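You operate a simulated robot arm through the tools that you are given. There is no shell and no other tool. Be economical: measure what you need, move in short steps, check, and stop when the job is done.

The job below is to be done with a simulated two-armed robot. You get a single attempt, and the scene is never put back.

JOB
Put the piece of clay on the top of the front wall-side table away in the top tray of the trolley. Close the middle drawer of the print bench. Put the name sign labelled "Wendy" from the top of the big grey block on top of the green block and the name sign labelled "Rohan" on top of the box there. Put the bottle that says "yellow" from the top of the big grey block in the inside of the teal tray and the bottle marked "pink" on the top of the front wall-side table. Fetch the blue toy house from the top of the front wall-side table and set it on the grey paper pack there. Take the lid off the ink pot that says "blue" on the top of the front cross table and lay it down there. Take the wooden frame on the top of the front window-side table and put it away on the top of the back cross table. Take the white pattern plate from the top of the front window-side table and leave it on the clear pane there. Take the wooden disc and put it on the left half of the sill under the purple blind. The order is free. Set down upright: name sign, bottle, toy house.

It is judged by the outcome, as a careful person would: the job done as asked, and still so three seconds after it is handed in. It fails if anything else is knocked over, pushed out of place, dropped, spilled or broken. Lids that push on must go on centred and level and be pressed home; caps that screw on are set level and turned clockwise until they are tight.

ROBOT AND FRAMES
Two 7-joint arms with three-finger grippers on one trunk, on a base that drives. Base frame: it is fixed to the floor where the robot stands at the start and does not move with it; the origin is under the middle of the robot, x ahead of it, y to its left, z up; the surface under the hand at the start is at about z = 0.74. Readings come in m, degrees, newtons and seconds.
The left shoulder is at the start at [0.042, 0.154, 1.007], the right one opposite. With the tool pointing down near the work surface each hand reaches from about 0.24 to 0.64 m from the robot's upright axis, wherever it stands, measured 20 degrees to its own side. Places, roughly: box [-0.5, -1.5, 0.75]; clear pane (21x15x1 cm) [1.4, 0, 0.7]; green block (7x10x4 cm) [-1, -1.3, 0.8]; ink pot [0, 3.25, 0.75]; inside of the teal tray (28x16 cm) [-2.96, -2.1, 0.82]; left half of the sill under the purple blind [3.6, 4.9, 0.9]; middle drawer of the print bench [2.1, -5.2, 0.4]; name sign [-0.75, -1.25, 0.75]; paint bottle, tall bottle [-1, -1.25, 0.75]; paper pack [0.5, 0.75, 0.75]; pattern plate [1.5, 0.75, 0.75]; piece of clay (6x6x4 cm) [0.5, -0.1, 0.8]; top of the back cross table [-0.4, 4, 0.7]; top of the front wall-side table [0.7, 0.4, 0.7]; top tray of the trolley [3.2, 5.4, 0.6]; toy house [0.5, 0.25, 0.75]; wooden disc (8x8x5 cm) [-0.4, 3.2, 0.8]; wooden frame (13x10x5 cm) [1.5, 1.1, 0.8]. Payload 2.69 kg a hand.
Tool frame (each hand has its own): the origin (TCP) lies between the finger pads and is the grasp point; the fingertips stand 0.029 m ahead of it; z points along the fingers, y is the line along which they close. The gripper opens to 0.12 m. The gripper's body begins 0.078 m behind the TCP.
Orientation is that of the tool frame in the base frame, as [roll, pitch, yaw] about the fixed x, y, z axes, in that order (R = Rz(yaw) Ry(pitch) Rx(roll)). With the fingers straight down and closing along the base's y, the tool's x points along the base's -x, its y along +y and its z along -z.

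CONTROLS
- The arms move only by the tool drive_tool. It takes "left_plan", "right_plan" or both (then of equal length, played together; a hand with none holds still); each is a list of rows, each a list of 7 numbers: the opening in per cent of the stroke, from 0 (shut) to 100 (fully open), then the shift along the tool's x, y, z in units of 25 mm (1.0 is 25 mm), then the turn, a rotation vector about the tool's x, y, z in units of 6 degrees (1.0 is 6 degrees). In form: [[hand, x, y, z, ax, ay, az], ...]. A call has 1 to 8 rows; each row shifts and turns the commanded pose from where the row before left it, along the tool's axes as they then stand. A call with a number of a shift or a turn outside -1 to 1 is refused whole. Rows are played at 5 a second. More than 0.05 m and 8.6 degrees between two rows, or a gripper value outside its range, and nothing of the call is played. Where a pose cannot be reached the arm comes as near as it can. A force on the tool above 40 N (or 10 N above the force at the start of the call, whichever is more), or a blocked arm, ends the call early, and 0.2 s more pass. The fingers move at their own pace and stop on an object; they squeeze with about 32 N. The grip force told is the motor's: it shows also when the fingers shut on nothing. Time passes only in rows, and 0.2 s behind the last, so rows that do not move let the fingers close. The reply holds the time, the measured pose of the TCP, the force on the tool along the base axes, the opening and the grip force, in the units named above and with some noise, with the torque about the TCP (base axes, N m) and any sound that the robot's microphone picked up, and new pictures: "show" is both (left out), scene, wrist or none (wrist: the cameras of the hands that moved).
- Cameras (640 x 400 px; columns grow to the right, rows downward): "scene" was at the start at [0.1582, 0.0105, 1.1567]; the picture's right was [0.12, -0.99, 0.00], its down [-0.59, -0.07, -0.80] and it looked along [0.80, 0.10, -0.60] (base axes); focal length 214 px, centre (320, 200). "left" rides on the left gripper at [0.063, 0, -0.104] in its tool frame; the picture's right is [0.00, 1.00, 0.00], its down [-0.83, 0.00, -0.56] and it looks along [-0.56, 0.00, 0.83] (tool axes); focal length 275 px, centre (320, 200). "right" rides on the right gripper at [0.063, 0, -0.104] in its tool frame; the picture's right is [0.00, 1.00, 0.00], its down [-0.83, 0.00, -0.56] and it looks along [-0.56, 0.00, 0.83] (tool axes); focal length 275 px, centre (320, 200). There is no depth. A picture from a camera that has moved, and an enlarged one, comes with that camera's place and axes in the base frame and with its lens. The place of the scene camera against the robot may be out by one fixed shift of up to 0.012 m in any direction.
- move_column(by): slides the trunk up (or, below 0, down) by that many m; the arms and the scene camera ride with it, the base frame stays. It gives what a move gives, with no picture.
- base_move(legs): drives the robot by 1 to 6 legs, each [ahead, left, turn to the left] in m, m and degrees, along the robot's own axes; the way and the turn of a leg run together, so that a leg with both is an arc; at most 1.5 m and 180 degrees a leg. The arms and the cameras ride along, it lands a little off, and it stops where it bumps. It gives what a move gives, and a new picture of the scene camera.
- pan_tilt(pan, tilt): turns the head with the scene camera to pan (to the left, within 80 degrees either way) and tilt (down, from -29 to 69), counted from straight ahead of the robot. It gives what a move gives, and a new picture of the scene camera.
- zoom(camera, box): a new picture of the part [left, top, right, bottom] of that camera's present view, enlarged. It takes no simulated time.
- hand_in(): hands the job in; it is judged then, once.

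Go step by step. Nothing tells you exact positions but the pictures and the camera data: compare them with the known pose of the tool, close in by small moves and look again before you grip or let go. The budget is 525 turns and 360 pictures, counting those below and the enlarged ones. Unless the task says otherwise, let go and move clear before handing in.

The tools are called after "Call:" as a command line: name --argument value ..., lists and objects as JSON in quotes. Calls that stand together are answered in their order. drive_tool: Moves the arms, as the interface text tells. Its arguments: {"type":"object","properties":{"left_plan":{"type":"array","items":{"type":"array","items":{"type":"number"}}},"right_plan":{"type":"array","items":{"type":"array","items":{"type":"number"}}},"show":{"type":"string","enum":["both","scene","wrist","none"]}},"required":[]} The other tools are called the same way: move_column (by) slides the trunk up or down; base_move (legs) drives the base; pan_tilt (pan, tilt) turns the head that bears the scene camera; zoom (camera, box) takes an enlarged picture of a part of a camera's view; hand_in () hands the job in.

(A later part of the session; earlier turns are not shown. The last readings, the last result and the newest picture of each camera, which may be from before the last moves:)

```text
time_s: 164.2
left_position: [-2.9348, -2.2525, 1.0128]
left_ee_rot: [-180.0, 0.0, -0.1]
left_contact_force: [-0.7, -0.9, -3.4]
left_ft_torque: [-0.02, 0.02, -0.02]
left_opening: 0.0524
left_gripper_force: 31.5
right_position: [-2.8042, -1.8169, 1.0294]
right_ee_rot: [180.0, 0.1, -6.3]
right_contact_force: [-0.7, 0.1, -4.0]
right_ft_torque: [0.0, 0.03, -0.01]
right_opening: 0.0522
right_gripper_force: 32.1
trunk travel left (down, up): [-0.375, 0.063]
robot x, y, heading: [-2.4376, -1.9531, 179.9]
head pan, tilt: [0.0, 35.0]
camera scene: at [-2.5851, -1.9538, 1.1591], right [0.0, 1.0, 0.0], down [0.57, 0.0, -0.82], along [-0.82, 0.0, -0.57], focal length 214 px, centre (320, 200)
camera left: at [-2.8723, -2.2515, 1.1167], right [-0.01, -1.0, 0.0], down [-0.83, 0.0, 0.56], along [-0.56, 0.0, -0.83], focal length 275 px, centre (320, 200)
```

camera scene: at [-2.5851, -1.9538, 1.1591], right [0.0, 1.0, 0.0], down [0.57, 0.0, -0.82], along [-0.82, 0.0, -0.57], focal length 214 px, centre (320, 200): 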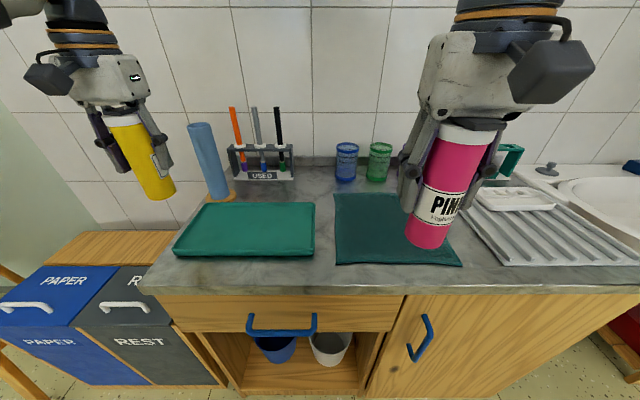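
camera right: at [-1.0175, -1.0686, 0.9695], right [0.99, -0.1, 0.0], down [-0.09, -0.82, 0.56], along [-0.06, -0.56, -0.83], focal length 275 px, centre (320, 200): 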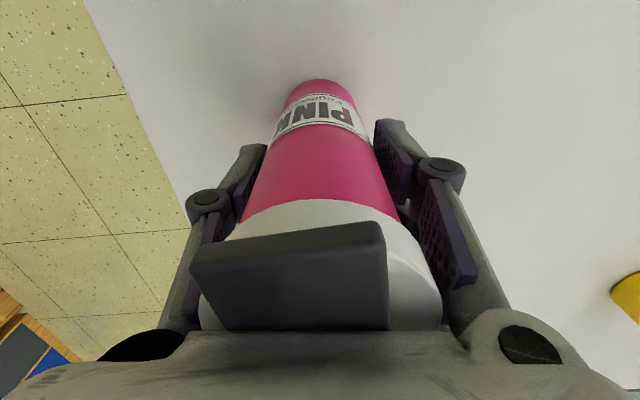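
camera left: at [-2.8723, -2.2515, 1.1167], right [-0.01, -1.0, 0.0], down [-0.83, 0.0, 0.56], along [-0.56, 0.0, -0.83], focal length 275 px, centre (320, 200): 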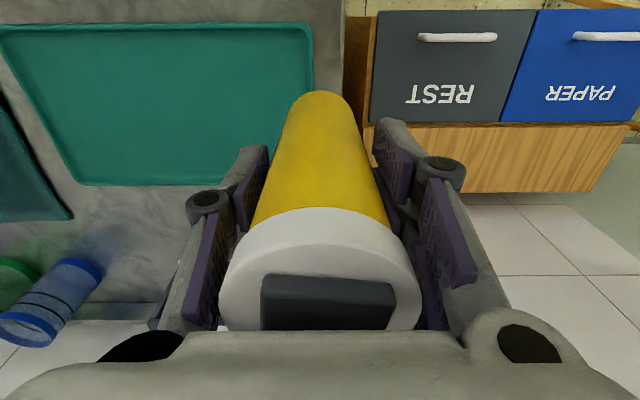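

Tool y points the other way here; I'll correct and centre over the tray.

Call:
drive_tool --left_plan '[[20, -0.1, -1, 0, 0, 0, 0], [20, -0.1, -1, 0, 0, 0, 0], [20, -0.1, -1, 0, 0, 0, 0], [20, 0, -1, 0, 0, 0, 0], [20, 0, -1, 0, 0, 0, 0], [20, 0, -0.8, 0, 0, 0, 0], [20, 0, 0, 1, 0, 0, 0], [20, 0, 0, 1, 0, 0, 0]]' --show "both"

```text
time_s: 166.1
left_position: [-2.9413, -2.1073, 0.9622]
left_ee_rot: [-180.0, 0.0, 0.1]
left_contact_force: [1.0, -0.3, -3.4]
left_ft_torque: [0.03, -0.01, 0.02]
left_opening: 0.0524
left_gripper_force: 32.7
right_position: [-2.8041, -1.8161, 1.03]
right_ee_rot: [-180.0, 0.1, -6.4]
right_contact_force: [0.2, -0.1, -2.9]
right_ft_torque: [-0.02, 0.03, 0.01]
right_opening: 0.0526
right_gripper_force: 32.0
trunk travel left (down, up): [-0.375, 0.063]
robot x, y, heading: [-2.443, -1.9524, 180.1]
head pan, tilt: [0.0, 35.0]
camera scene: at [-2.5849, -1.9538, 1.1592], right [0.0, 1.0, 0.0], down [0.57, 0.0, -0.82], along [-0.82, 0.0, -0.57], focal length 214 px, centre (320, 200)
camera left: at [-2.8786, -2.1077, 1.066], right [-0.01, -1.0, 0.0], down [-0.83, 0.0, 0.56], along [-0.56, 0.0, -0.83], focal length 275 px, centre (320, 200)
```

scene: 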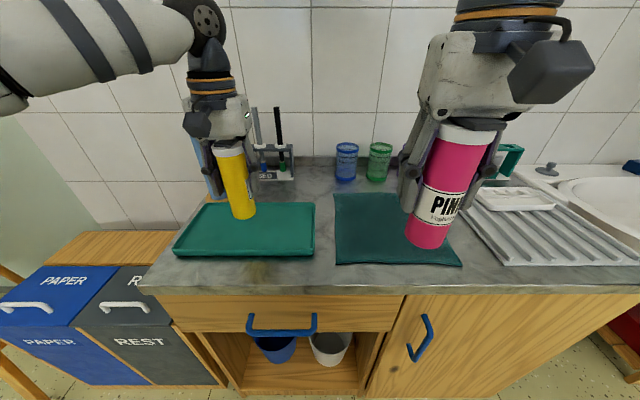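
left: 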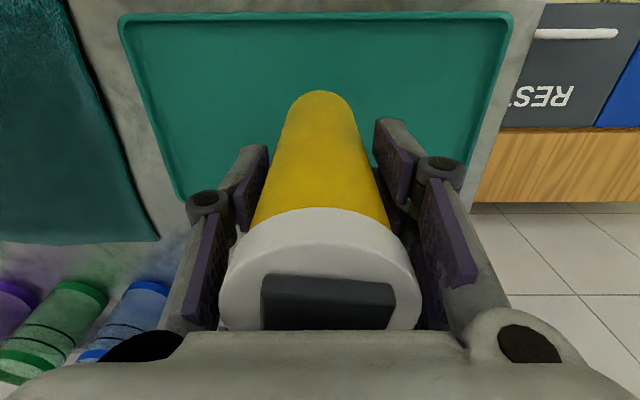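

Call:
drive_tool --left_plan '[[20, -0.4, 0, 0.8, 0, 0, 0], [20, 0, 0, 0.8, 0, 0, 0], [20, 0, 0, 0.4, 0, 0, 0], [20, 0, 0, 0, 0, 0, 0]]' --show "scene"

Call:
drive_tool --left_plan '[[20, 0, 0, 0.15, 0, 0, 0], [20, 0, 0, 0, 0, 0, 0]]' --show "none"

Call:
drive_tool --left_plan '[[20, 0, 0, 0.15, 0, 0, 0], [20, 0, 0, 0, 0, 0, 0]]' --show "none"

```text
time_s: 167.1
left_position: [-2.9527, -2.1071, 0.9109]
left_ee_rot: [179.9, 0.1, -0.1]
left_contact_force: [-1.0, -0.4, -2.4]
left_ft_torque: [-0.01, 0.07, 0.01]
left_opening: 0.0528
left_gripper_force: 31.5
right_position: [-2.804, -1.8171, 1.0312]
right_ee_rot: [-180.0, 0.0, -6.5]
right_contact_force: [0.4, -0.7, -3.4]
right_ft_torque: [-0.02, 0.06, 0.0]
right_opening: 0.0528
right_gripper_force: 32.1
trunk travel left (down, up): [-0.375, 0.063]
robot x, y, heading: [-2.4416, -1.9517, 180.0]
head pan, tilt: [0.0, 35.0]
camera scene: at [-2.5846, -1.9538, 1.1593], right [0.0, 1.0, 0.0], down [0.57, 0.0, -0.82], along [-0.82, 0.0, -0.57], focal length 214 px, centre (320, 200)
```

scene: 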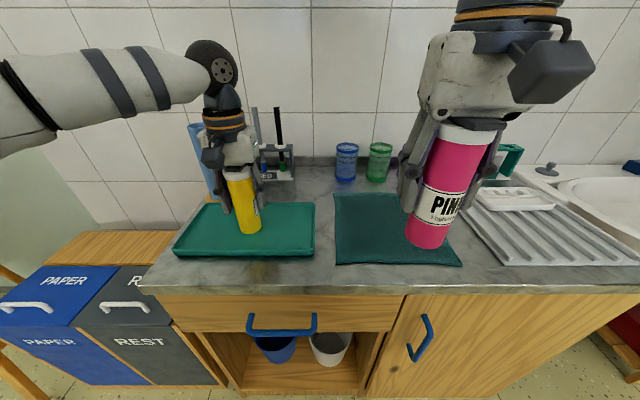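

```text
time_s: 167.7
left_position: [-2.9512, -2.1066, 0.9119]
left_ee_rot: [-179.9, 0.4, 0.0]
left_contact_force: [-2.7, -8.4, 25.6]
left_ft_torque: [-0.42, -0.4, -0.1]
left_opening: 0.0528
left_gripper_force: 32.2
right_position: [-2.8023, -1.8173, 1.0311]
right_ee_rot: [179.9, 0.2, -6.3]
right_contact_force: [-0.1, -0.4, -3.2]
right_ft_torque: [0.02, 0.03, 0.01]
right_opening: 0.0523
right_gripper_force: 31.5
trunk travel left (down, up): [-0.375, 0.063]
robot x, y, heading: [-2.439, -1.9542, 179.9]
head pan, tilt: [0.0, 35.0]
```

```text
time_s: 168.2
left_position: [-2.9511, -2.1044, 0.907]
left_ee_rot: [-179.9, 0.3, -0.1]
left_contact_force: [-5.8, -2.3, 33.1]
left_ft_torque: [-0.07, 0.16, 0.06]
left_opening: 0.0529
left_gripper_force: 32.4
right_position: [-2.803, -1.8165, 1.0307]
right_ee_rot: [-179.9, 0.2, -6.4]
right_contact_force: [0.8, -0.3, -3.3]
right_ft_torque: [-0.02, 0.0, -0.01]
right_opening: 0.0525
right_gripper_force: 31.7
trunk travel left (down, up): [-0.375, 0.063]
robot x, y, heading: [-2.4424, -1.957, 180.0]
head pan, tilt: [0.0, 35.0]
```

Contact with the tray floor. I'll ease up, release, and rise.

Call:
drive_tool --left_plan '[[20, 0, 0, -0.15, 0, 0, 0], [55, 0, 0, 0, 0, 0, 0], [80, 0, 0, 0, 0, 0, 0], [80, 0, 0, -1, 0, 0, 0], [80, 0, 0, -1, 0, 0, 0], [80, 0, 0, -1, 0, 0, 0], [80, 0, 0, -1, 0, 0, 0]]' --show "scene"

Call:
zoom --camera "scene" --box '[160, 130, 340, 270]'

```text
time_s: 169.8
left_position: [-2.9519, -2.1055, 1.0093]
left_ee_rot: [179.9, 0.1, 0.0]
left_contact_force: [-0.1, 0.2, 0.0]
left_ft_torque: [-0.01, -0.01, -0.01]
left_opening: 0.096
left_gripper_force: 0.0
right_position: [-2.8026, -1.8169, 1.0309]
right_ee_rot: [180.0, 0.1, -6.4]
right_contact_force: [0.0, 0.3, -3.6]
right_ft_torque: [-0.01, 0.02, -0.02]
right_opening: 0.0524
right_gripper_force: 32.1
trunk travel left (down, up): [-0.375, 0.063]
robot x, y, heading: [-2.4412, -1.9532, 179.9]
head pan, tilt: [0.0, 35.0]
camera scene: at [-2.5842, -1.9535, 1.1593], right [0.0, 1.0, 0.0], down [0.57, 0.0, -0.82], along [-0.82, 0.0, -0.57], focal length 214 px, centre (320, 200)
```

scene: 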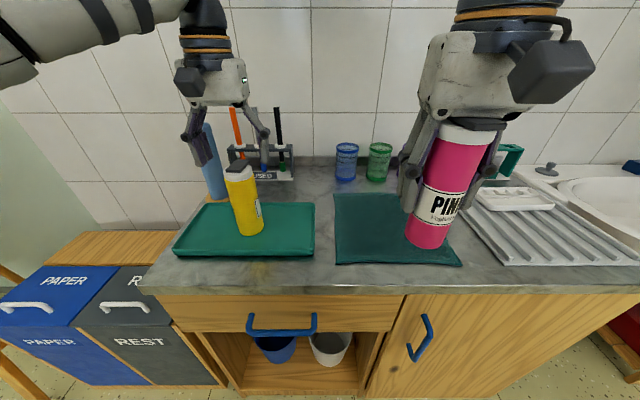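

```text
2.86 times, centred on (250, 200) of scene
camera zoom: at [-2.5842, -1.9535, 1.1593], right [0.0, 1.0, 0.0], down [0.57, 0.0, -0.82], along [-0.82, 0.0, -0.57], focal length 613 px, centre (520, 200)
```

zoom: 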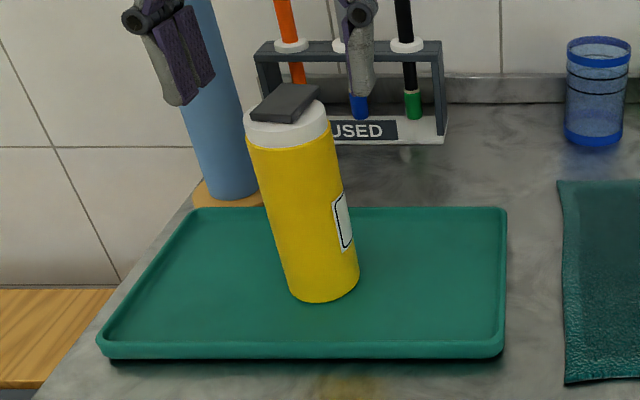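

The yellow bottle stands in the tray. I'll retract the left hand and head back toward the front wall-side table with pink.

Call:
drive_tool --left_plan '[[100, 1, 0.5, 0, 0, 0, 0], [100, 1, 0.5, 0, 0, 0, 0], [100, 1, 0.5, 0, 0, 0, 0], [100, 1, 0.5, 0, 0, 0, 0], [100, 1, 0.5, 0, 0, 0, 0], [100, 1, 0.5, 0, 0, 0, 0]]' --show "none"

Call:
base_move --legs '[[-0.86, 0, 0], [0, -1.38, 0], [-1.4, 0, 0]]'

```text
time_s: 171.2
left_position: [-2.7996, -2.1857, 1.0104]
left_ee_rot: [-179.9, 0.0, -0.1]
left_contact_force: [0.5, -0.5, 0.7]
left_ft_torque: [0.02, -0.02, -0.02]
left_opening: 0.12
left_gripper_force: 0.1
right_position: [-2.8023, -1.8179, 1.0307]
right_ee_rot: [180.0, 0.1, -6.5]
right_contact_force: [0.0, 0.3, -3.7]
right_ft_torque: [0.0, 0.01, 0.01]
right_opening: 0.0525
right_gripper_force: 31.9
trunk travel left (down, up): [-0.375, 0.063]
robot x, y, heading: [-2.4411, -1.9512, 180.1]
head pan, tilt: [0.0, 35.0]
```

```text
time_s: 192.6
left_position: [-0.6203, -0.7529, 1.0101]
left_ee_rot: [-179.9, -0.1, 2.2]
left_contact_force: [0.4, -0.2, -0.4]
left_ft_torque: [0.01, 0.03, -0.02]
left_opening: 0.1201
left_gripper_force: 0.1
right_position: [-0.638, -0.3869, 1.0289]
right_ee_rot: [-180.0, 0.1, -4.1]
right_contact_force: [-0.4, -0.6, -3.8]
right_ft_torque: [0.02, 0.04, -0.03]
right_opening: 0.0526
right_gripper_force: 31.8
trunk travel left (down, up): [-0.375, 0.063]
robot x, y, heading: [-0.2743, -0.5091, -177.8]
head pan, tilt: [0.0, 35.0]
camera scene: at [-0.4131, -0.5146, 1.1593], right [-0.04, 1.0, 0.0], down [0.57, 0.02, -0.82], along [-0.82, -0.03, -0.57], focal length 214 px, centre (320, 200)
```

scene: 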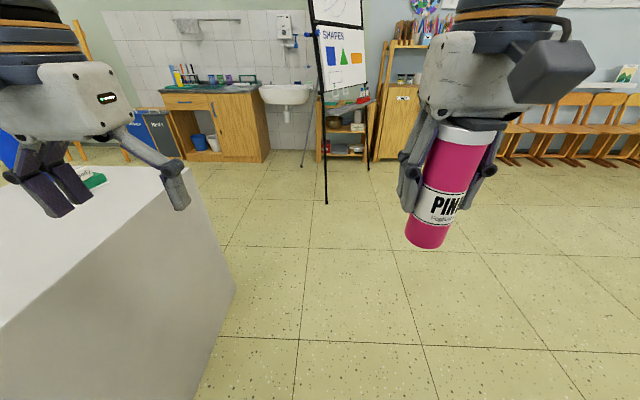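

Call:
base_move --legs '[[0, 0, -90], [0, 0, -92], [0, 0.52, 0], [0.25, 0, 0]]'

Call:
pan_tilt --pan 0 --tilt 45

```text
time_s: 206.4
left_position: [0.391, 0.1963, 1.01]
left_ee_rot: [-179.9, 0.0, 175.7]
left_contact_force: [0.0, 0.1, 0.6]
left_ft_torque: [0.04, 0.03, -0.02]
left_opening: 0.12
left_gripper_force: 0.1
right_position: [0.3664, -0.1702, 1.0294]
right_ee_rot: [-179.9, 0.1, 169.4]
right_contact_force: [1.0, 0.0, -2.9]
right_ft_torque: [0.0, -0.01, 0.0]
right_opening: 0.0524
right_gripper_force: 31.6
trunk travel left (down, up): [-0.375, 0.063]
robot x, y, heading: [0.0128, -0.0077, -4.5]
head pan, tilt: [0.0, 35.0]
camera scene: at [0.1738, -0.0186, 1.1592], right [-0.08, -1.0, 0.0], down [-0.57, 0.04, -0.82], along [0.82, -0.06, -0.57], focal length 214 px, centre (320, 200)
```

scene: 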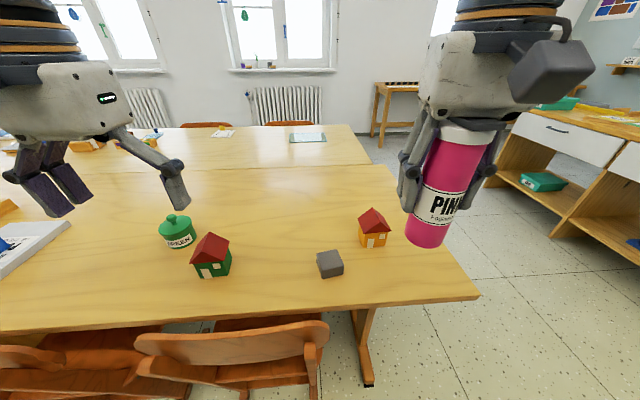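

```text
time_s: 207.1
left_position: [0.3902, 0.1963, 1.0093]
left_ee_rot: [-180.0, 0.0, 175.7]
left_contact_force: [-0.4, 1.0, -0.5]
left_ft_torque: [-0.02, -0.01, -0.01]
left_opening: 0.1199
left_gripper_force: 0.0
right_position: [0.3649, -0.1707, 1.0302]
right_ee_rot: [179.9, 0.1, 169.4]
right_contact_force: [-0.3, 0.0, -3.3]
right_ft_torque: [-0.02, -0.04, 0.0]
right_opening: 0.0527
right_gripper_force: 32.4
trunk travel left (down, up): [-0.375, 0.063]
robot x, y, heading: [0.0119, -0.0099, -4.6]
head pan, tilt: [0.0, 45.0]
camera scene: at [0.1664, -0.018, 1.1445], right [-0.08, -1.0, 0.0], down [-0.7, 0.05, -0.71], along [0.71, -0.05, -0.71], focal length 214 px, centre (320, 200)
```

scene: 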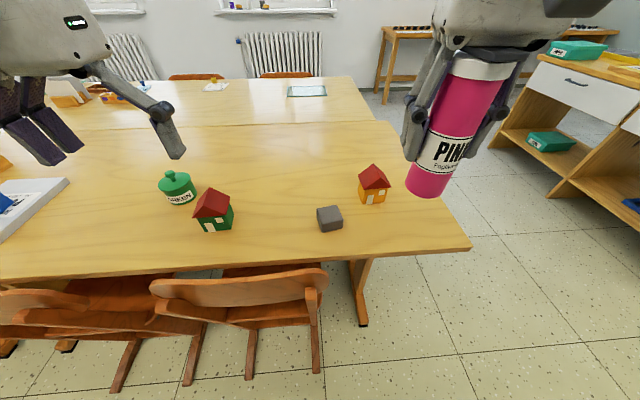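

The table is in view: clay at about (0.486,-0.06), orange house (0.57,-0.19), green house (0.525,0.207). I'll set pink at about (0.55,0.065).

Call:
drive_tool --right_plan '[[20, -0.7, 1, 0, 0, 0, 0], [20, -0.7, 1, 0, 0, 0, 0], [20, -0.7, 1, 0, 0, 0, 0], [20, -0.7, 1, 0, 0, 0, 0], [20, -0.7, 1, 0, 0, 0, 0], [20, -0.7, 1, 0, 0, 0, 0], [20, -0.7, 1, 0, 0, 0, 0], [20, -0.65, 1, 0, 0, 0, 0]]' --left_plan '[[100, 0.5, 1, 0, 0, 0, 0], [100, 0.5, 1, 0, 0, 0, 0], [100, 0.5, 1, 0, 0, 0, 0], [100, 0, 1, 0, 0, 0, 0], [100, 0, 0, 0, 0, 0, 0], [100, 0, 0, 0, 0, 0, 0], [100, 0, 0, 0, 0, 0, 0], [100, 0, 0, 0, 0, 0, 0]]' --show "none"

Call:
drive_tool --right_plan '[[20, 0, 1, 0, 0, 0, 0], [20, 0, 1, 0, 0, 0, 0], [20, 0, 0.6, 0, 0, 0, 0], [20, 0, 0, 1, 0, 0, 0], [20, 0, 0, 1, 0, 0, 0], [20, 0, 0, 1, 0, 0, 0]]' --show "both"

```text
time_s: 208.9
left_position: [0.3574, 0.3007, 1.0103]
left_ee_rot: [-179.9, 0.0, 175.7]
left_contact_force: [-0.3, 0.3, -0.1]
left_ft_torque: [-0.02, 0.02, -0.03]
left_opening: 0.1202
left_gripper_force: 0.0
right_position: [0.5078, -0.0134, 1.0146]
right_ee_rot: [-179.9, 0.2, 169.4]
right_contact_force: [1.1, 0.1, -4.0]
right_ft_torque: [-0.03, 0.0, 0.0]
right_opening: 0.0524
right_gripper_force: 31.7
right hand out of reach, approached as far as the arm can: row 7, 8
trunk travel left (down, up): [-0.375, 0.063]
robot x, y, heading: [0.0158, -0.0055, -4.4]
head pan, tilt: [0.0, 45.0]
```

```text
time_s: 210.3
left_position: [0.358, 0.3001, 1.0103]
left_ee_rot: [-180.0, 0.0, 175.6]
left_contact_force: [-0.8, -0.5, 0.1]
left_ft_torque: [0.01, 0.03, 0.01]
left_opening: 0.1199
left_gripper_force: 0.2
right_position: [0.4961, 0.0124, 0.9381]
right_ee_rot: [-180.0, 0.1, 169.3]
right_contact_force: [1.0, 0.0, -3.8]
right_ft_torque: [-0.01, -0.05, 0.03]
right_opening: 0.0523
right_gripper_force: 32.4
right hand out of reach, approached as far as the arm can: row 1, 2, 3
trunk travel left (down, up): [-0.375, 0.063]
robot x, y, heading: [0.0129, -0.0071, -4.4]
head pan, tilt: [0.0, 45.0]
camera scene: at [0.1667, -0.0179, 1.1444], right [-0.08, -1.0, 0.0], down [-0.71, 0.05, -0.71], along [0.7, -0.05, -0.71], focal length 214 px, centre (320, 200)
camera right: at [0.4319, 0.0245, 1.0425], right [0.18, 0.98, 0.0], down [0.82, -0.15, 0.56], along [0.55, -0.1, -0.83], focal length 275 px, centre (320, 200)
```

scene: 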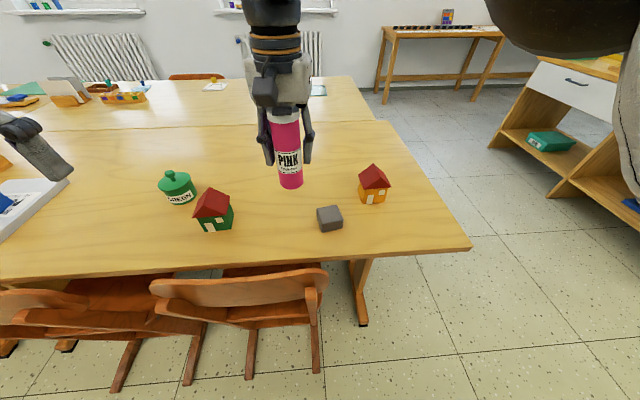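
right: 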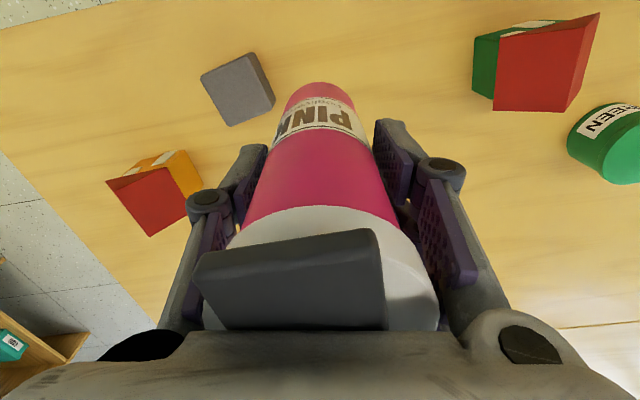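

Reach is limited here, so I'll shift the base left 6 cm to centre pink in the free gap, then lower.

Call:
base_move --legs '[[0, 0.06, 0]]'

Call:
drive_tool --right_plan '[[20, 0, 0, 1, 0, 0, 0], [20, 0, 0, 1, 0, 0, 0], [20, 0, 0, 1, 0, 0, 0], [20, 0, 0, 0.5, 0, 0, 0]]' --show "both"

```text
time_s: 211.5
left_position: [0.3642, 0.3619, 1.011]
left_ee_rot: [180.0, -0.1, 175.6]
left_contact_force: [0.1, 0.8, 0.1]
left_ft_torque: [-0.04, 0.02, 0.02]
left_opening: 0.12
left_gripper_force: 0.0
right_position: [0.4998, 0.0734, 0.939]
right_ee_rot: [-180.0, 0.1, 169.4]
right_contact_force: [0.6, 0.6, -3.4]
right_ft_torque: [-0.03, -0.04, -0.01]
right_opening: 0.0526
right_gripper_force: 31.9
trunk travel left (down, up): [-0.375, 0.063]
robot x, y, heading: [0.016, 0.0523, -4.5]
head pan, tilt: [0.0, 45.0]
camera scene: at [0.1712, 0.0434, 1.1444], right [-0.08, -1.0, 0.0], down [-0.71, 0.05, -0.71], along [0.7, -0.06, -0.71], focal length 214 px, centre (320, 200)
```

scene: 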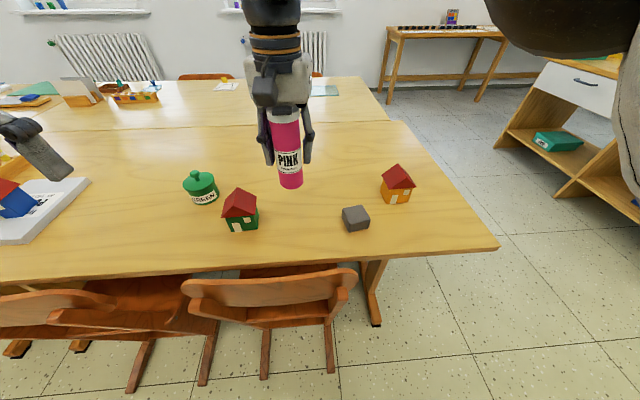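

```text
time_s: 212.5
left_position: [0.3625, 0.3603, 1.0106]
left_ee_rot: [180.0, -0.1, 175.6]
left_contact_force: [0.5, 0.0, -0.1]
left_ft_torque: [-0.01, 0.01, 0.01]
left_opening: 0.1199
left_gripper_force: 0.1
right_position: [0.4995, 0.0738, 0.8521]
right_ee_rot: [-179.9, 0.1, 169.3]
right_contact_force: [-0.1, -0.5, -3.5]
right_ft_torque: [0.02, -0.02, -0.01]
right_opening: 0.0523
right_gripper_force: 32.4
trunk travel left (down, up): [-0.375, 0.063]
robot x, y, heading: [0.0187, 0.0554, -4.7]
head pan, tilt: [0.0, 45.0]
camera scene: at [0.1713, 0.0429, 1.1444], right [-0.08, -1.0, 0.0], down [-0.71, 0.05, -0.71], along [0.7, -0.05, -0.71], focal length 214 px, centre (320, 200)
camera right: at [0.4364, 0.0853, 0.9558], right [0.18, 0.98, 0.0], down [0.82, -0.15, 0.56], along [0.55, -0.1, -0.83], focal length 275 px, centre (320, 200)
```

scene: 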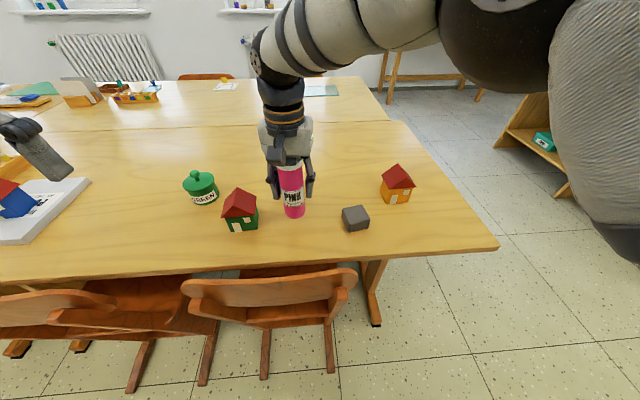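
right: 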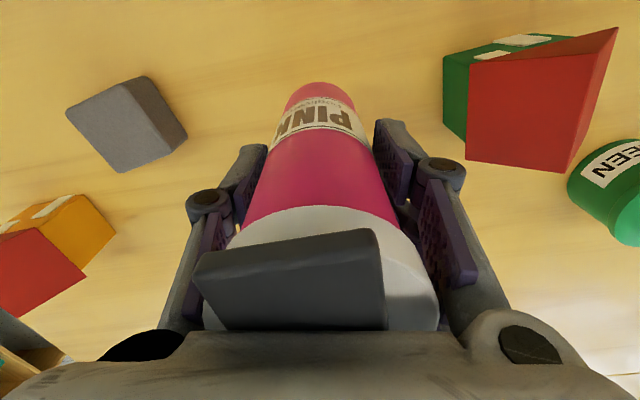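

Call:
drive_tool --right_plan '[[20, 0, -0.3, 0.5, 0, 0, 0], [20, 0, 0, 0.6, 0, 0, 0], [20, 0, 0, 0, 0, 0, 0]]' --show "none"

Call:
drive_tool --right_plan '[[20, 0, 0, 0.15, 0, 0, 0], [20, 0, 0, 0, 0, 0, 0]]' --show "none"

Call:
drive_tool --right_plan '[[20, 0, 0, 0.15, 0, 0, 0], [20, 0, 0, 0, 0, 0, 0]]' --show "none"

```text
time_s: 213.3
left_position: [0.364, 0.3607, 1.0105]
left_ee_rot: [-179.9, 0.0, 175.6]
left_contact_force: [-0.3, 0.0, 0.4]
left_ft_torque: [0.0, -0.02, -0.01]
left_opening: 0.1199
left_gripper_force: 0.0
right_position: [0.498, 0.0647, 0.8239]
right_ee_rot: [-179.9, 0.2, 169.3]
right_contact_force: [0.8, 0.7, -4.2]
right_ft_torque: [0.0, 0.0, -0.04]
right_opening: 0.0526
right_gripper_force: 32.0
trunk travel left (down, up): [-0.375, 0.063]
robot x, y, heading: [0.021, 0.0524, -4.5]
head pan, tilt: [0.0, 45.0]
```

```text
time_s: 213.9
left_position: [0.3634, 0.3614, 1.0109]
left_ee_rot: [-180.0, 0.0, 175.6]
left_contact_force: [0.2, -0.3, 0.4]
left_ft_torque: [-0.02, 0.01, 0.01]
left_opening: 0.1199
left_gripper_force: 0.0
right_position: [0.4982, 0.0652, 0.8206]
right_ee_rot: [-180.0, 0.2, 169.3]
right_contact_force: [-0.2, 0.6, -3.1]
right_ft_torque: [0.0, -0.03, 0.01]
right_opening: 0.0522
right_gripper_force: 31.8
trunk travel left (down, up): [-0.375, 0.063]
robot x, y, heading: [0.0209, 0.0545, -4.5]
head pan, tilt: [0.0, 45.0]
```

```text
time_s: 214.5
left_position: [0.3629, 0.3613, 1.0107]
left_ee_rot: [-180.0, 0.1, 175.7]
left_contact_force: [0.8, 0.1, 0.2]
left_ft_torque: [0.0, 0.02, 0.04]
left_opening: 0.1202
left_gripper_force: 0.1
right_position: [0.498, 0.0662, 0.8155]
right_ee_rot: [180.0, 0.0, 169.3]
right_contact_force: [0.2, 0.1, -3.5]
right_ft_torque: [-0.01, -0.03, -0.01]
right_opening: 0.0527
right_gripper_force: 32.1
trunk travel left (down, up): [-0.375, 0.063]
robot x, y, heading: [0.021, 0.051, -4.3]
head pan, tilt: [0.0, 45.0]
```

Call:
drive_tool --right_plan '[[20, 0, 0, 0.12, 0, 0, 0], [20, 0, 0, 0, 0, 0, 0]]' --show "none"

Call:
drive_tool --right_plan '[[20, 0, 0, 0.1, 0, 0, 0], [20, 0, 0, 0, 0, 0, 0]]' --show "none"

```text
time_s: 215.1
left_position: [0.3636, 0.3607, 1.0122]
left_ee_rot: [179.9, 0.1, 175.6]
left_contact_force: [-0.1, -0.2, 0.7]
left_ft_torque: [0.02, 0.0, 0.01]
left_opening: 0.1199
left_gripper_force: 0.0
right_position: [0.4995, 0.0658, 0.817]
right_ee_rot: [179.9, 0.3, 169.3]
right_contact_force: [-1.4, -3.6, 16.2]
right_ft_torque: [-0.03, 0.09, 0.05]
right_opening: 0.0526
right_gripper_force: 31.8
trunk travel left (down, up): [-0.375, 0.063]
robot x, y, heading: [0.0167, 0.0546, -4.5]
head pan, tilt: [0.0, 45.0]
```

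```text
time_s: 215.7
left_position: [0.3611, 0.3607, 1.0125]
left_ee_rot: [180.0, 0.2, 175.5]
left_contact_force: [-0.5, -0.3, 0.1]
left_ft_torque: [-0.02, 0.0, -0.01]
left_opening: 0.1199
left_gripper_force: 0.0
right_position: [0.4979, 0.0652, 0.8158]
right_ee_rot: [179.8, 0.5, 169.2]
right_contact_force: [-0.9, -0.8, 40.4]
right_ft_torque: [-0.08, 0.28, -0.03]
right_opening: 0.0526
right_gripper_force: 31.8
trunk travel left (down, up): [-0.375, 0.063]
robot x, y, heading: [0.0174, 0.0548, -4.4]
head pan, tilt: [0.0, 45.0]
```

Firm contact. I'll ease up, release to a modest opening, and rise.

Call:
drive_tool --right_plan '[[20, 0, 0, -0.18, 0, 0, 0], [55, 0, 0, 0, 0, 0, 0], [72, 0, 0, 0, 0, 0, 0], [72, 0, 0, -1, 0, 0, 0], [72, 0, 0, -1, 0, 0, 0], [72, 0, 0, -1, 0, 0, 0], [72, 0, 0, -1, 0, 0, 0], [72, 0, 0, -1, 0, 0, 0]]' --show "both"

```text
time_s: 217.5
left_position: [0.3629, 0.3609, 1.0102]
left_ee_rot: [-180.0, 0.0, 175.6]
left_contact_force: [-0.5, -0.7, 0.1]
left_ft_torque: [0.0, 0.0, 0.01]
left_opening: 0.1201
left_gripper_force: 0.0
right_position: [0.4956, 0.0664, 0.9428]
right_ee_rot: [-180.0, 0.1, 169.3]
right_contact_force: [0.1, 0.2, 0.5]
right_ft_torque: [-0.01, -0.02, 0.01]
right_opening: 0.0864
right_gripper_force: 0.0
trunk travel left (down, up): [-0.375, 0.063]
robot x, y, heading: [0.0174, 0.0551, -4.3]
head pan, tilt: [0.0, 45.0]
camera scene: at [0.1718, 0.041, 1.1465], right [-0.1, -0.99, 0.0], down [-0.69, 0.07, -0.73], along [0.72, -0.07, -0.69], focal length 214 px, centre (320, 200)
camera right: at [0.4326, 0.0798, 1.0469], right [0.18, 0.98, 0.0], down [0.82, -0.15, 0.56], along [0.55, -0.1, -0.83], focal length 275 px, centre (320, 200)
```

scene: 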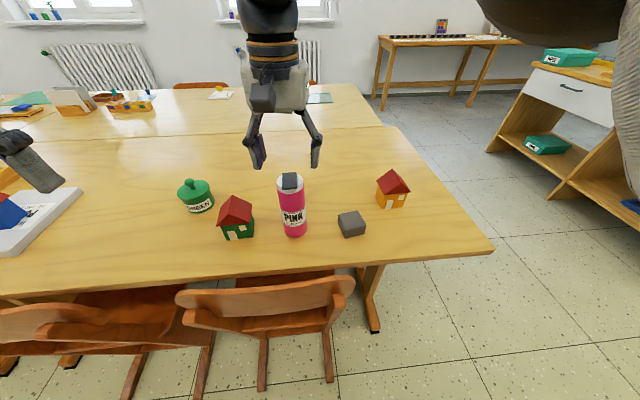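
right: 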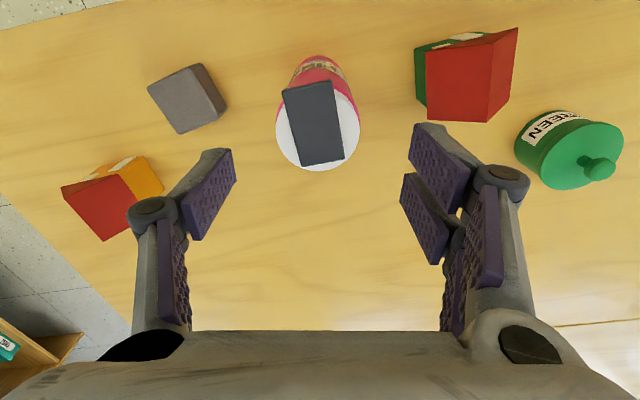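

Pink stands well. Next I'll take the clay at about (0.478,-0.058) with the right hand.

Call:
drive_tool --right_plan '[[100, 0, -1, 0, 0, 0, 0], [100, 0, -1, 0, 0, 0, 0], [100, 0, -1, 0, 0, 0, 0], [100, 0, -1, 0, 0, 0, 0], [100, -0.2, -1, 0, 0, 0, -1], [100, 0, 0, 1, 0, 0, -1], [100, 0, 0, 1, 0, 0, -1]]' --show "wrist"

```text
time_s: 219.1
left_position: [0.3633, 0.3611, 1.0109]
left_ee_rot: [179.9, 0.0, 175.6]
left_contact_force: [0.0, 0.3, 0.1]
left_ft_torque: [-0.02, 0.0, -0.02]
left_opening: 0.1198
left_gripper_force: 0.1
right_position: [0.4792, -0.0588, 0.8907]
right_ee_rot: [180.0, 0.1, -172.6]
right_contact_force: [0.4, 0.5, -0.3]
right_ft_torque: [0.03, 0.03, 0.02]
right_opening: 0.1202
right_gripper_force: 0.0
trunk travel left (down, up): [-0.375, 0.063]
robot x, y, heading: [0.0155, 0.0526, -4.2]
head pan, tilt: [0.0, 45.0]
camera right: at [0.4138, -0.0668, 0.9949], right [-0.13, 0.99, 0.0], down [0.82, 0.11, 0.56], along [0.55, 0.07, -0.83], focal length 275 px, centre (320, 200)
```

right: 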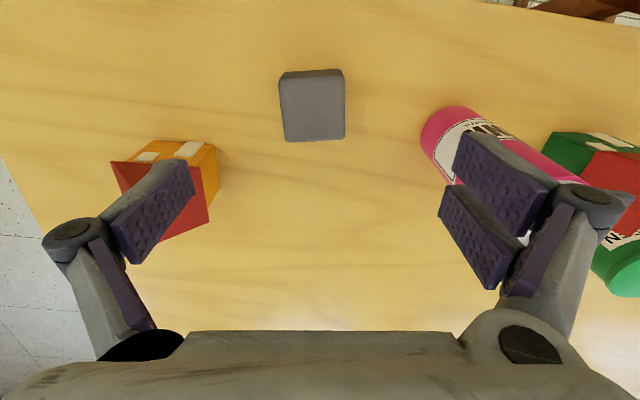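

Call:
drive_tool --right_plan '[[95, 0, -0.25, 1, 0, 0, 0], [95, 0, 0, 1, 0, 0, 0], [95, 0, 0, 1, 0, 0, 0], [95, 0, 0, 1, 0, 0, 0], [95, 0, 0, 0.5, 0, 0, 0], [20, 0, 0, 0, 0, 0, 0], [20, 0, 0, 0, 0, 0, 0], [20, 0, 0, 0, 0, 0, 0]]' --show "wrist"

```text
time_s: 220.9
left_position: [0.363, 0.3613, 1.0104]
left_ee_rot: [-180.0, 0.1, 175.7]
left_contact_force: [0.5, -0.9, 0.0]
left_ft_torque: [0.0, 0.0, -0.02]
left_opening: 0.1199
left_gripper_force: 0.0
right_position: [0.4794, -0.0654, 0.7761]
right_ee_rot: [-180.0, 0.1, -172.7]
right_contact_force: [-0.4, -0.7, 3.0]
right_ft_torque: [0.13, -0.03, 0.05]
right_opening: 0.0515
right_gripper_force: 31.8
trunk travel left (down, up): [-0.375, 0.063]
robot x, y, heading: [0.017, 0.0525, -4.5]
head pan, tilt: [0.0, 45.0]
camera right: at [0.4145, -0.0722, 0.8811], right [-0.13, 0.99, 0.0], down [0.82, 0.11, 0.56], along [0.55, 0.07, -0.83], focal length 275 px, centre (320, 200)
```

right: 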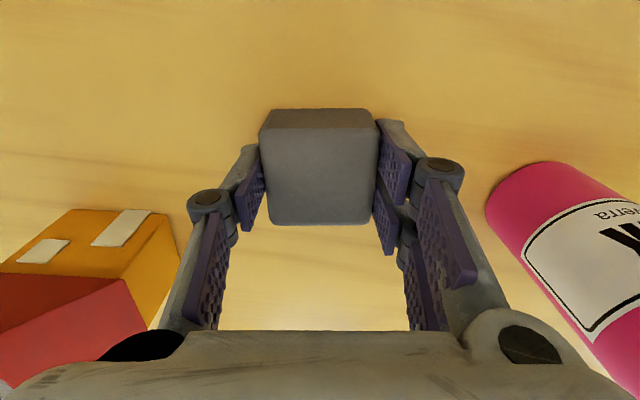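

Clay is gripped. I'll lift, retract, then drive toward the print bench and look.

Call:
drive_tool --right_plan '[[20, 0, 0, -1, 0, 0, 0], [20, 0, 0, -1, 0, 0, 0], [20, 0, 0, -1, 0, 0, 0], [20, 0, 0, -1, 0, 0, 0], [20, 0.5, 0, -1, 0, 0, 0], [20, 1, 0, -1, 0, 0, 0], [20, 1, -1, -1, 0, 0, 0], [20, 1, -1, -1, 0, 0, 0]]' --show "none"

Call:
base_move --legs '[[-0.15, 0, 0], [0, -0.85, 0], [0, 0, -55]]'

Call:
pan_tilt --pan 0 --tilt 20

```text
time_s: 222.7
left_position: [0.3623, 0.3614, 1.0115]
left_ee_rot: [180.0, 0.1, 175.5]
left_contact_force: [-0.2, 0.3, 0.0]
left_ft_torque: [0.01, -0.03, 0.02]
left_opening: 0.1198
left_gripper_force: 0.1
right_position: [0.3986, -0.1243, 0.9791]
right_ee_rot: [180.0, 0.2, -172.7]
right_contact_force: [0.3, -0.5, -1.7]
right_ft_torque: [0.04, -0.03, -0.01]
right_opening: 0.0516
right_gripper_force: 32.6
trunk travel left (down, up): [-0.375, 0.063]
robot x, y, heading: [0.0173, 0.0526, -4.6]
head pan, tilt: [0.0, 45.0]
```

```text
time_s: 233.0
left_position: [0.2573, -0.8936, 1.0108]
left_ee_rot: [-179.9, 0.0, 121.1]
left_contact_force: [-0.1, -0.4, -0.1]
left_ft_torque: [-0.03, 0.0, 0.01]
left_opening: 0.1199
left_gripper_force: 0.2
right_position: [-0.1153, -1.2043, 0.9783]
right_ee_rot: [-180.0, 0.2, 132.9]
right_contact_force: [-0.5, 0.4, -1.9]
right_ft_torque: [-0.02, -0.01, -0.02]
right_opening: 0.0514
right_gripper_force: 31.8
trunk travel left (down, up): [-0.375, 0.063]
robot x, y, heading: [-0.1947, -0.7931, -58.7]
head pan, tilt: [0.0, 45.0]
camera scene: at [-0.1094, -0.9154, 1.1445], right [-0.86, -0.52, 0.0], down [-0.36, 0.61, -0.71], along [0.36, -0.61, -0.71], focal length 214 px, centre (320, 200)
```

scene: 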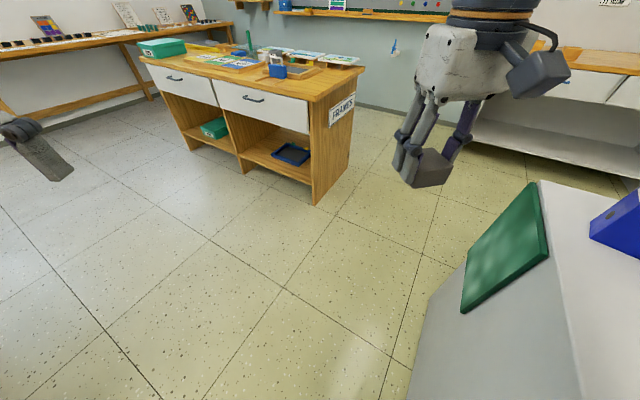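

```text
time_s: 233.9
left_position: [0.2582, -0.894, 1.0111]
left_ee_rot: [-180.0, -0.1, 121.2]
left_contact_force: [0.8, 0.0, -0.5]
left_ft_torque: [-0.01, 0.0, -0.01]
left_opening: 0.1201
left_gripper_force: 0.1
right_position: [-0.1154, -1.2048, 0.9783]
right_ee_rot: [180.0, 0.1, 132.9]
right_contact_force: [-0.5, 1.4, -1.7]
right_ft_torque: [-0.01, 0.01, -0.02]
right_opening: 0.0519
right_gripper_force: 32.0
trunk travel left (down, up): [-0.375, 0.063]
robot x, y, heading: [-0.1946, -0.7927, -59.2]
head pan, tilt: [0.0, 20.0]
camera scene: at [-0.1032, -0.9255, 1.1831], right [-0.86, -0.52, 0.0], down [-0.18, 0.29, -0.94], along [0.48, -0.81, -0.34], focal length 214 px, centre (320, 200)
```

scene: 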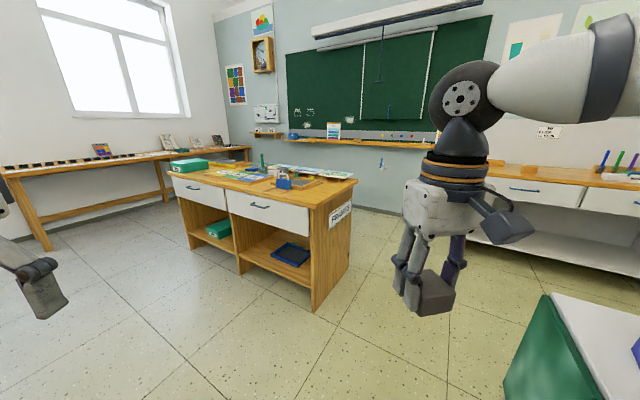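

The drawer's listed place (2.1,-5.2) lies beyond the blackboard wall I measure at y≈-3.9, so there may be a doorway. I'll move between the block and the FRAMES desk and look around.

Call:
base_move --legs '[[0, 0, -31], [0, 0.2, 0], [0.75, 0, 0]]'

Call:
pan_tilt --pan -55 --tilt 10

```text
time_s: 241.3
left_position: [0.3299, -1.879, 1.011]
left_ee_rot: [180.0, -0.1, 89.0]
left_contact_force: [0.3, -0.2, -0.3]
left_ft_torque: [-0.01, 0.01, 0.02]
left_opening: 0.1199
left_gripper_force: 0.1
right_position: [-0.1525, -1.9421, 0.9783]
right_ee_rot: [180.0, 0.1, 100.7]
right_contact_force: [0.0, -0.1, -1.7]
right_ft_torque: [-0.01, -0.06, -0.01]
right_opening: 0.0514
right_gripper_force: 32.6
trunk travel left (down, up): [-0.375, 0.063]
robot x, y, heading: [0.0034, -1.5496, -91.3]
head pan, tilt: [0.0, 20.0]
camera scene: at [0.0082, -1.709, 1.1831], right [-1.0, 0.02, 0.0], down [0.01, 0.34, -0.94], along [-0.02, -0.94, -0.34], focal length 214 px, centre (320, 200)
```

scene: 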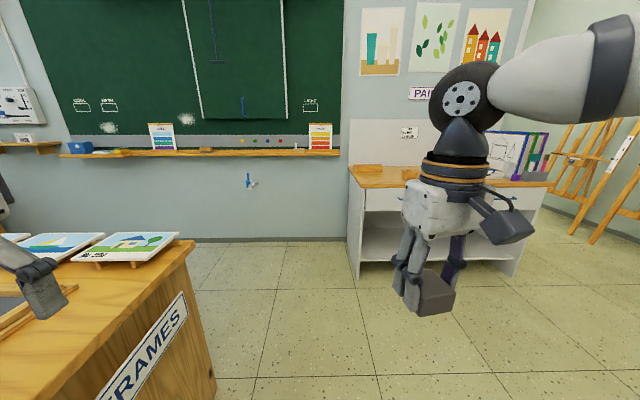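

```text
time_s: 242.6
left_position: [0.3286, -1.8776, 1.0116]
left_ee_rot: [180.0, 0.1, 88.9]
left_contact_force: [-0.7, 0.1, -0.5]
left_ft_torque: [-0.03, 0.01, -0.02]
left_opening: 0.1201
left_gripper_force: 0.1
right_position: [-0.152, -1.9415, 0.9777]
right_ee_rot: [-180.0, 0.1, 100.5]
right_contact_force: [-0.2, -0.5, -1.7]
right_ft_torque: [-0.05, 0.01, -0.02]
right_opening: 0.0516
right_gripper_force: 31.7
trunk travel left (down, up): [-0.375, 0.063]
robot x, y, heading: [0.002, -1.5536, -91.0]
head pan, tilt: [-55.0, 10.0]
camera scene: at [-0.0671, -1.6676, 1.1994], right [-0.56, 0.83, 0.0], down [0.14, 0.1, -0.98], along [-0.82, -0.55, -0.17], focal length 214 px, centre (320, 200)
```

scene: 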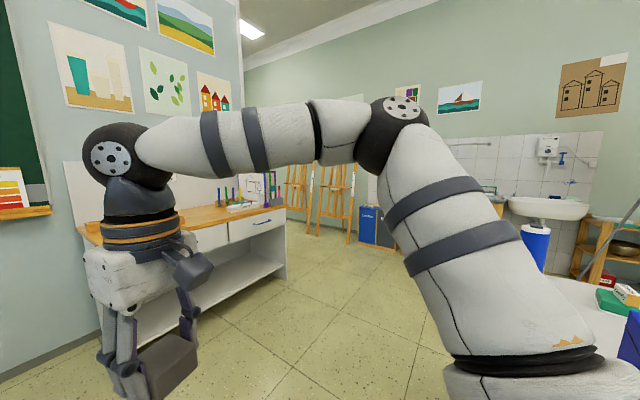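

The blackboard wall is a partition with a passage past its right end. I'll go toward that passage for a better look.

Call:
base_move --legs '[[0.85, 0, 0], [0, -1.5, 0], [0, -0.1, 0]]'

Call:
pan_tilt --pan -15 --tilt 25

```text
time_s: 259.1
left_position: [-1.268, -2.6746, 1.0101]
left_ee_rot: [-179.9, 0.0, 87.1]
left_contact_force: [-1.0, 0.8, -0.3]
left_ft_torque: [0.01, 0.0, 0.01]
left_opening: 0.1199
left_gripper_force: 0.1
right_position: [-1.7512, -2.7217, 0.9777]
right_ee_rot: [-179.9, 0.1, 98.7]
right_contact_force: [0.5, -0.7, -2.3]
right_ft_torque: [-0.01, -0.01, -0.03]
right_opening: 0.0515
right_gripper_force: 32.3
trunk travel left (down, up): [-0.375, 0.063]
robot x, y, heading: [-1.5852, -2.3394, -92.9]
head pan, tilt: [-55.0, 10.0]
camera scene: at [-1.6574, -2.4509, 1.1994], right [-0.53, 0.85, 0.0], down [0.15, 0.09, -0.98], along [-0.84, -0.52, -0.17], focal length 214 px, centre (320, 200)
```

scene: 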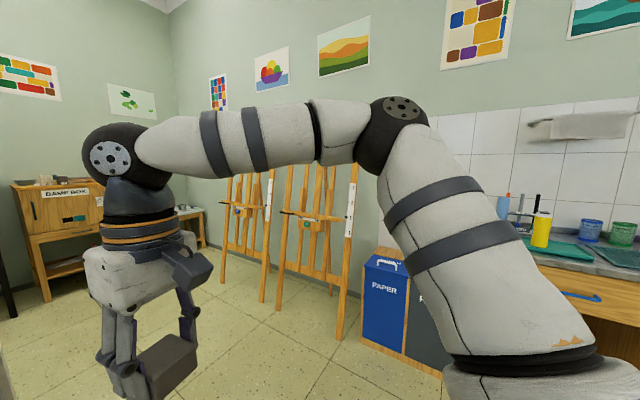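

```text
time_s: 260.2
left_position: [-1.2674, -2.6747, 1.012]
left_ee_rot: [180.0, 0.0, 87.0]
left_contact_force: [-0.3, -1.3, -0.3]
left_ft_torque: [0.0, -0.01, 0.01]
left_opening: 0.1199
left_gripper_force: 0.0
right_position: [-1.7513, -2.7225, 0.9777]
right_ee_rot: [180.0, 0.1, 98.7]
right_contact_force: [-0.2, 0.7, -1.6]
right_ft_torque: [0.02, 0.04, 0.01]
right_opening: 0.0515
right_gripper_force: 31.8
trunk travel left (down, up): [-0.375, 0.063]
robot x, y, heading: [-1.5803, -2.3327, -93.0]
head pan, tilt: [-15.0, 25.0]
camera scene: at [-1.6066, -2.4893, 1.1751], right [-0.95, 0.31, 0.0], down [0.13, 0.4, -0.91], along [-0.28, -0.86, -0.42], focal length 214 px, centre (320, 200)
```

scene: 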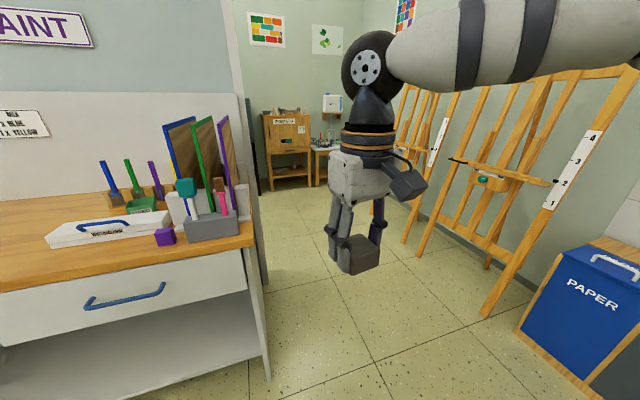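

The partition ends at x≈-1.6 and the easels start at x≈-2.84, so I'll pass through at x≈-2.2, then look left.

Call:
base_move --legs '[[0, 0, 3], [0, -0.6, 0], [1.1, 0, 0], [1.1, 0, 0]]'

Call:
pan_tilt --pan 75 --tilt 20

```text
time_s: 276.1
left_position: [-1.8023, -4.8237, 1.0109]
left_ee_rot: [-180.0, 0.0, 92.1]
left_contact_force: [-0.1, 0.3, 0.1]
left_ft_torque: [0.0, 0.01, 0.02]
left_opening: 0.12
left_gripper_force: 0.0
right_position: [-2.2781, -4.9147, 0.9785]
right_ee_rot: [-180.0, 0.0, 104.0]
right_contact_force: [0.2, -0.5, -1.4]
right_ft_torque: [0.0, 0.03, 0.01]
right_opening: 0.0514
right_gripper_force: 32.0
trunk travel left (down, up): [-0.375, 0.063]
robot x, y, heading: [-2.1449, -4.5146, -87.7]
head pan, tilt: [-15.0, 25.0]
camera scene: at [-2.1556, -4.6702, 1.175], right [-0.98, 0.22, 0.0], down [0.09, 0.41, -0.91], along [-0.2, -0.88, -0.42], focal length 214 px, centre (320, 200)
```

scene: 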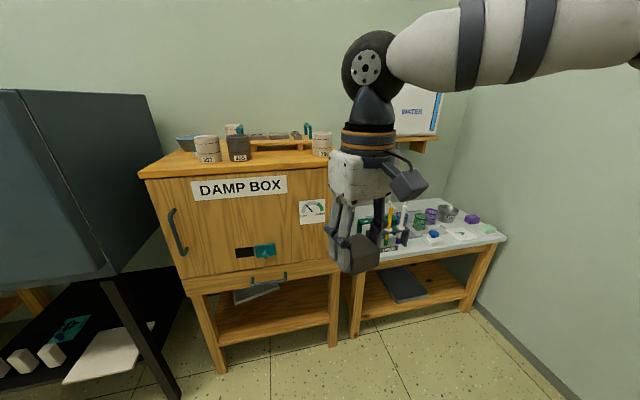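

```text
time_s: 277.8
left_position: [-1.8015, -4.8224, 1.0099]
left_ee_rot: [-180.0, 0.0, 92.2]
left_contact_force: [0.3, 0.0, 0.3]
left_ft_torque: [0.0, -0.02, 0.0]
left_opening: 0.12
left_gripper_force: 0.2
right_position: [-2.2778, -4.9161, 0.9776]
right_ee_rot: [-180.0, 0.1, 104.0]
right_contact_force: [-0.5, 0.4, -2.0]
right_ft_torque: [0.04, 0.02, -0.02]
right_opening: 0.0515
right_gripper_force: 31.8
trunk travel left (down, up): [-0.375, 0.063]
robot x, y, heading: [-2.1469, -4.5139, -88.1]
head pan, tilt: [75.0, 20.0]
camera scene: at [-2.0444, -4.6008, 1.1832], right [-0.22, -0.98, 0.0], down [-0.33, 0.08, -0.94], along [0.92, -0.21, -0.34], focal length 214 px, centre (320, 200)
```

scene: 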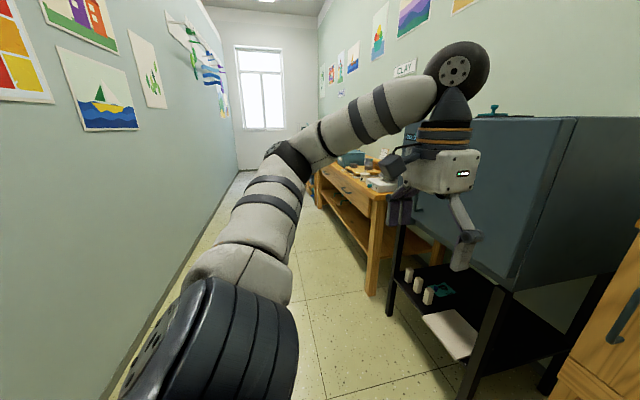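

It's a long room with benches along the -y wall. I'll turn east and drive along it.

Call:
base_move --legs '[[0, 0, 88], [1.5, 0, 0], [1.0, 0, 0]]'

Call:
pan_tilt --pan -20 --tilt 25

```text
time_s: 293.6
left_position: [0.6735, -4.2941, 1.0119]
left_ee_rot: [180.0, 0.1, 176.7]
left_contact_force: [0.4, 0.2, -0.8]
left_ft_torque: [-0.01, -0.01, 0.03]
left_opening: 0.1199
left_gripper_force: 0.1
right_position: [0.7203, -4.7771, 0.9794]
right_ee_rot: [-180.0, 0.1, -171.5]
right_contact_force: [-0.1, 0.4, -2.2]
right_ft_torque: [-0.04, 0.05, 0.03]
right_opening: 0.0516
right_gripper_force: 32.6
trunk travel left (down, up): [-0.375, 0.063]
robot x, y, heading: [0.335, -4.6061, -3.0]
head pan, tilt: [75.0, 20.0]
camera scene: at [0.4369, -4.5238, 1.1831], right [0.95, -0.31, 0.0], down [-0.11, -0.32, -0.94], along [0.29, 0.89, -0.34], focal length 214 px, centre (320, 200)
```

scene: 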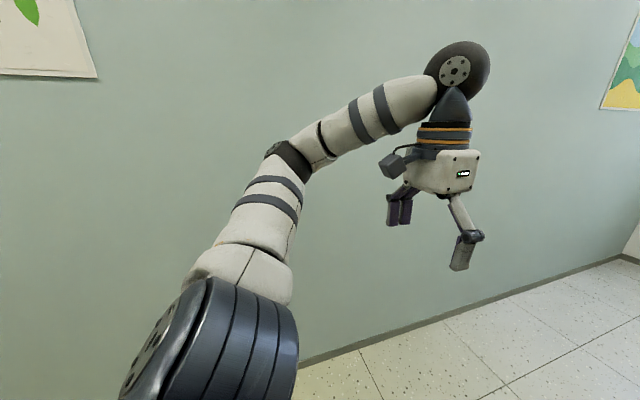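

```text
time_s: 295.3
left_position: [0.6741, -4.2942, 1.0107]
left_ee_rot: [-179.9, 0.1, 176.9]
left_contact_force: [0.0, -0.1, 0.0]
left_ft_torque: [0.02, 0.0, -0.04]
left_opening: 0.1197
left_gripper_force: 0.0
right_position: [0.7207, -4.7773, 0.9786]
right_ee_rot: [-180.0, 0.1, -171.5]
right_contact_force: [0.2, -0.3, -2.5]
right_ft_torque: [0.0, 0.01, 0.0]
right_opening: 0.0515
right_gripper_force: 31.5
trunk travel left (down, up): [-0.375, 0.063]
robot x, y, heading: [0.3308, -4.6064, -3.0]
head pan, tilt: [-20.0, 25.0]
camera scene: at [0.4922, -4.6485, 1.1751], right [-0.39, -0.92, 0.0], down [-0.39, 0.17, -0.91], along [0.83, -0.36, -0.42], focal length 214 px, centre (320, 200)
```

scene: 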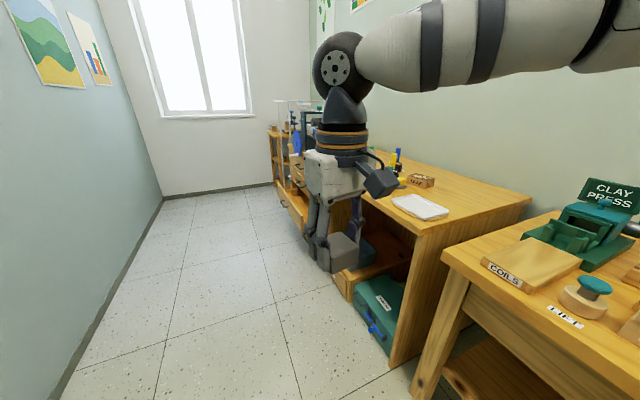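

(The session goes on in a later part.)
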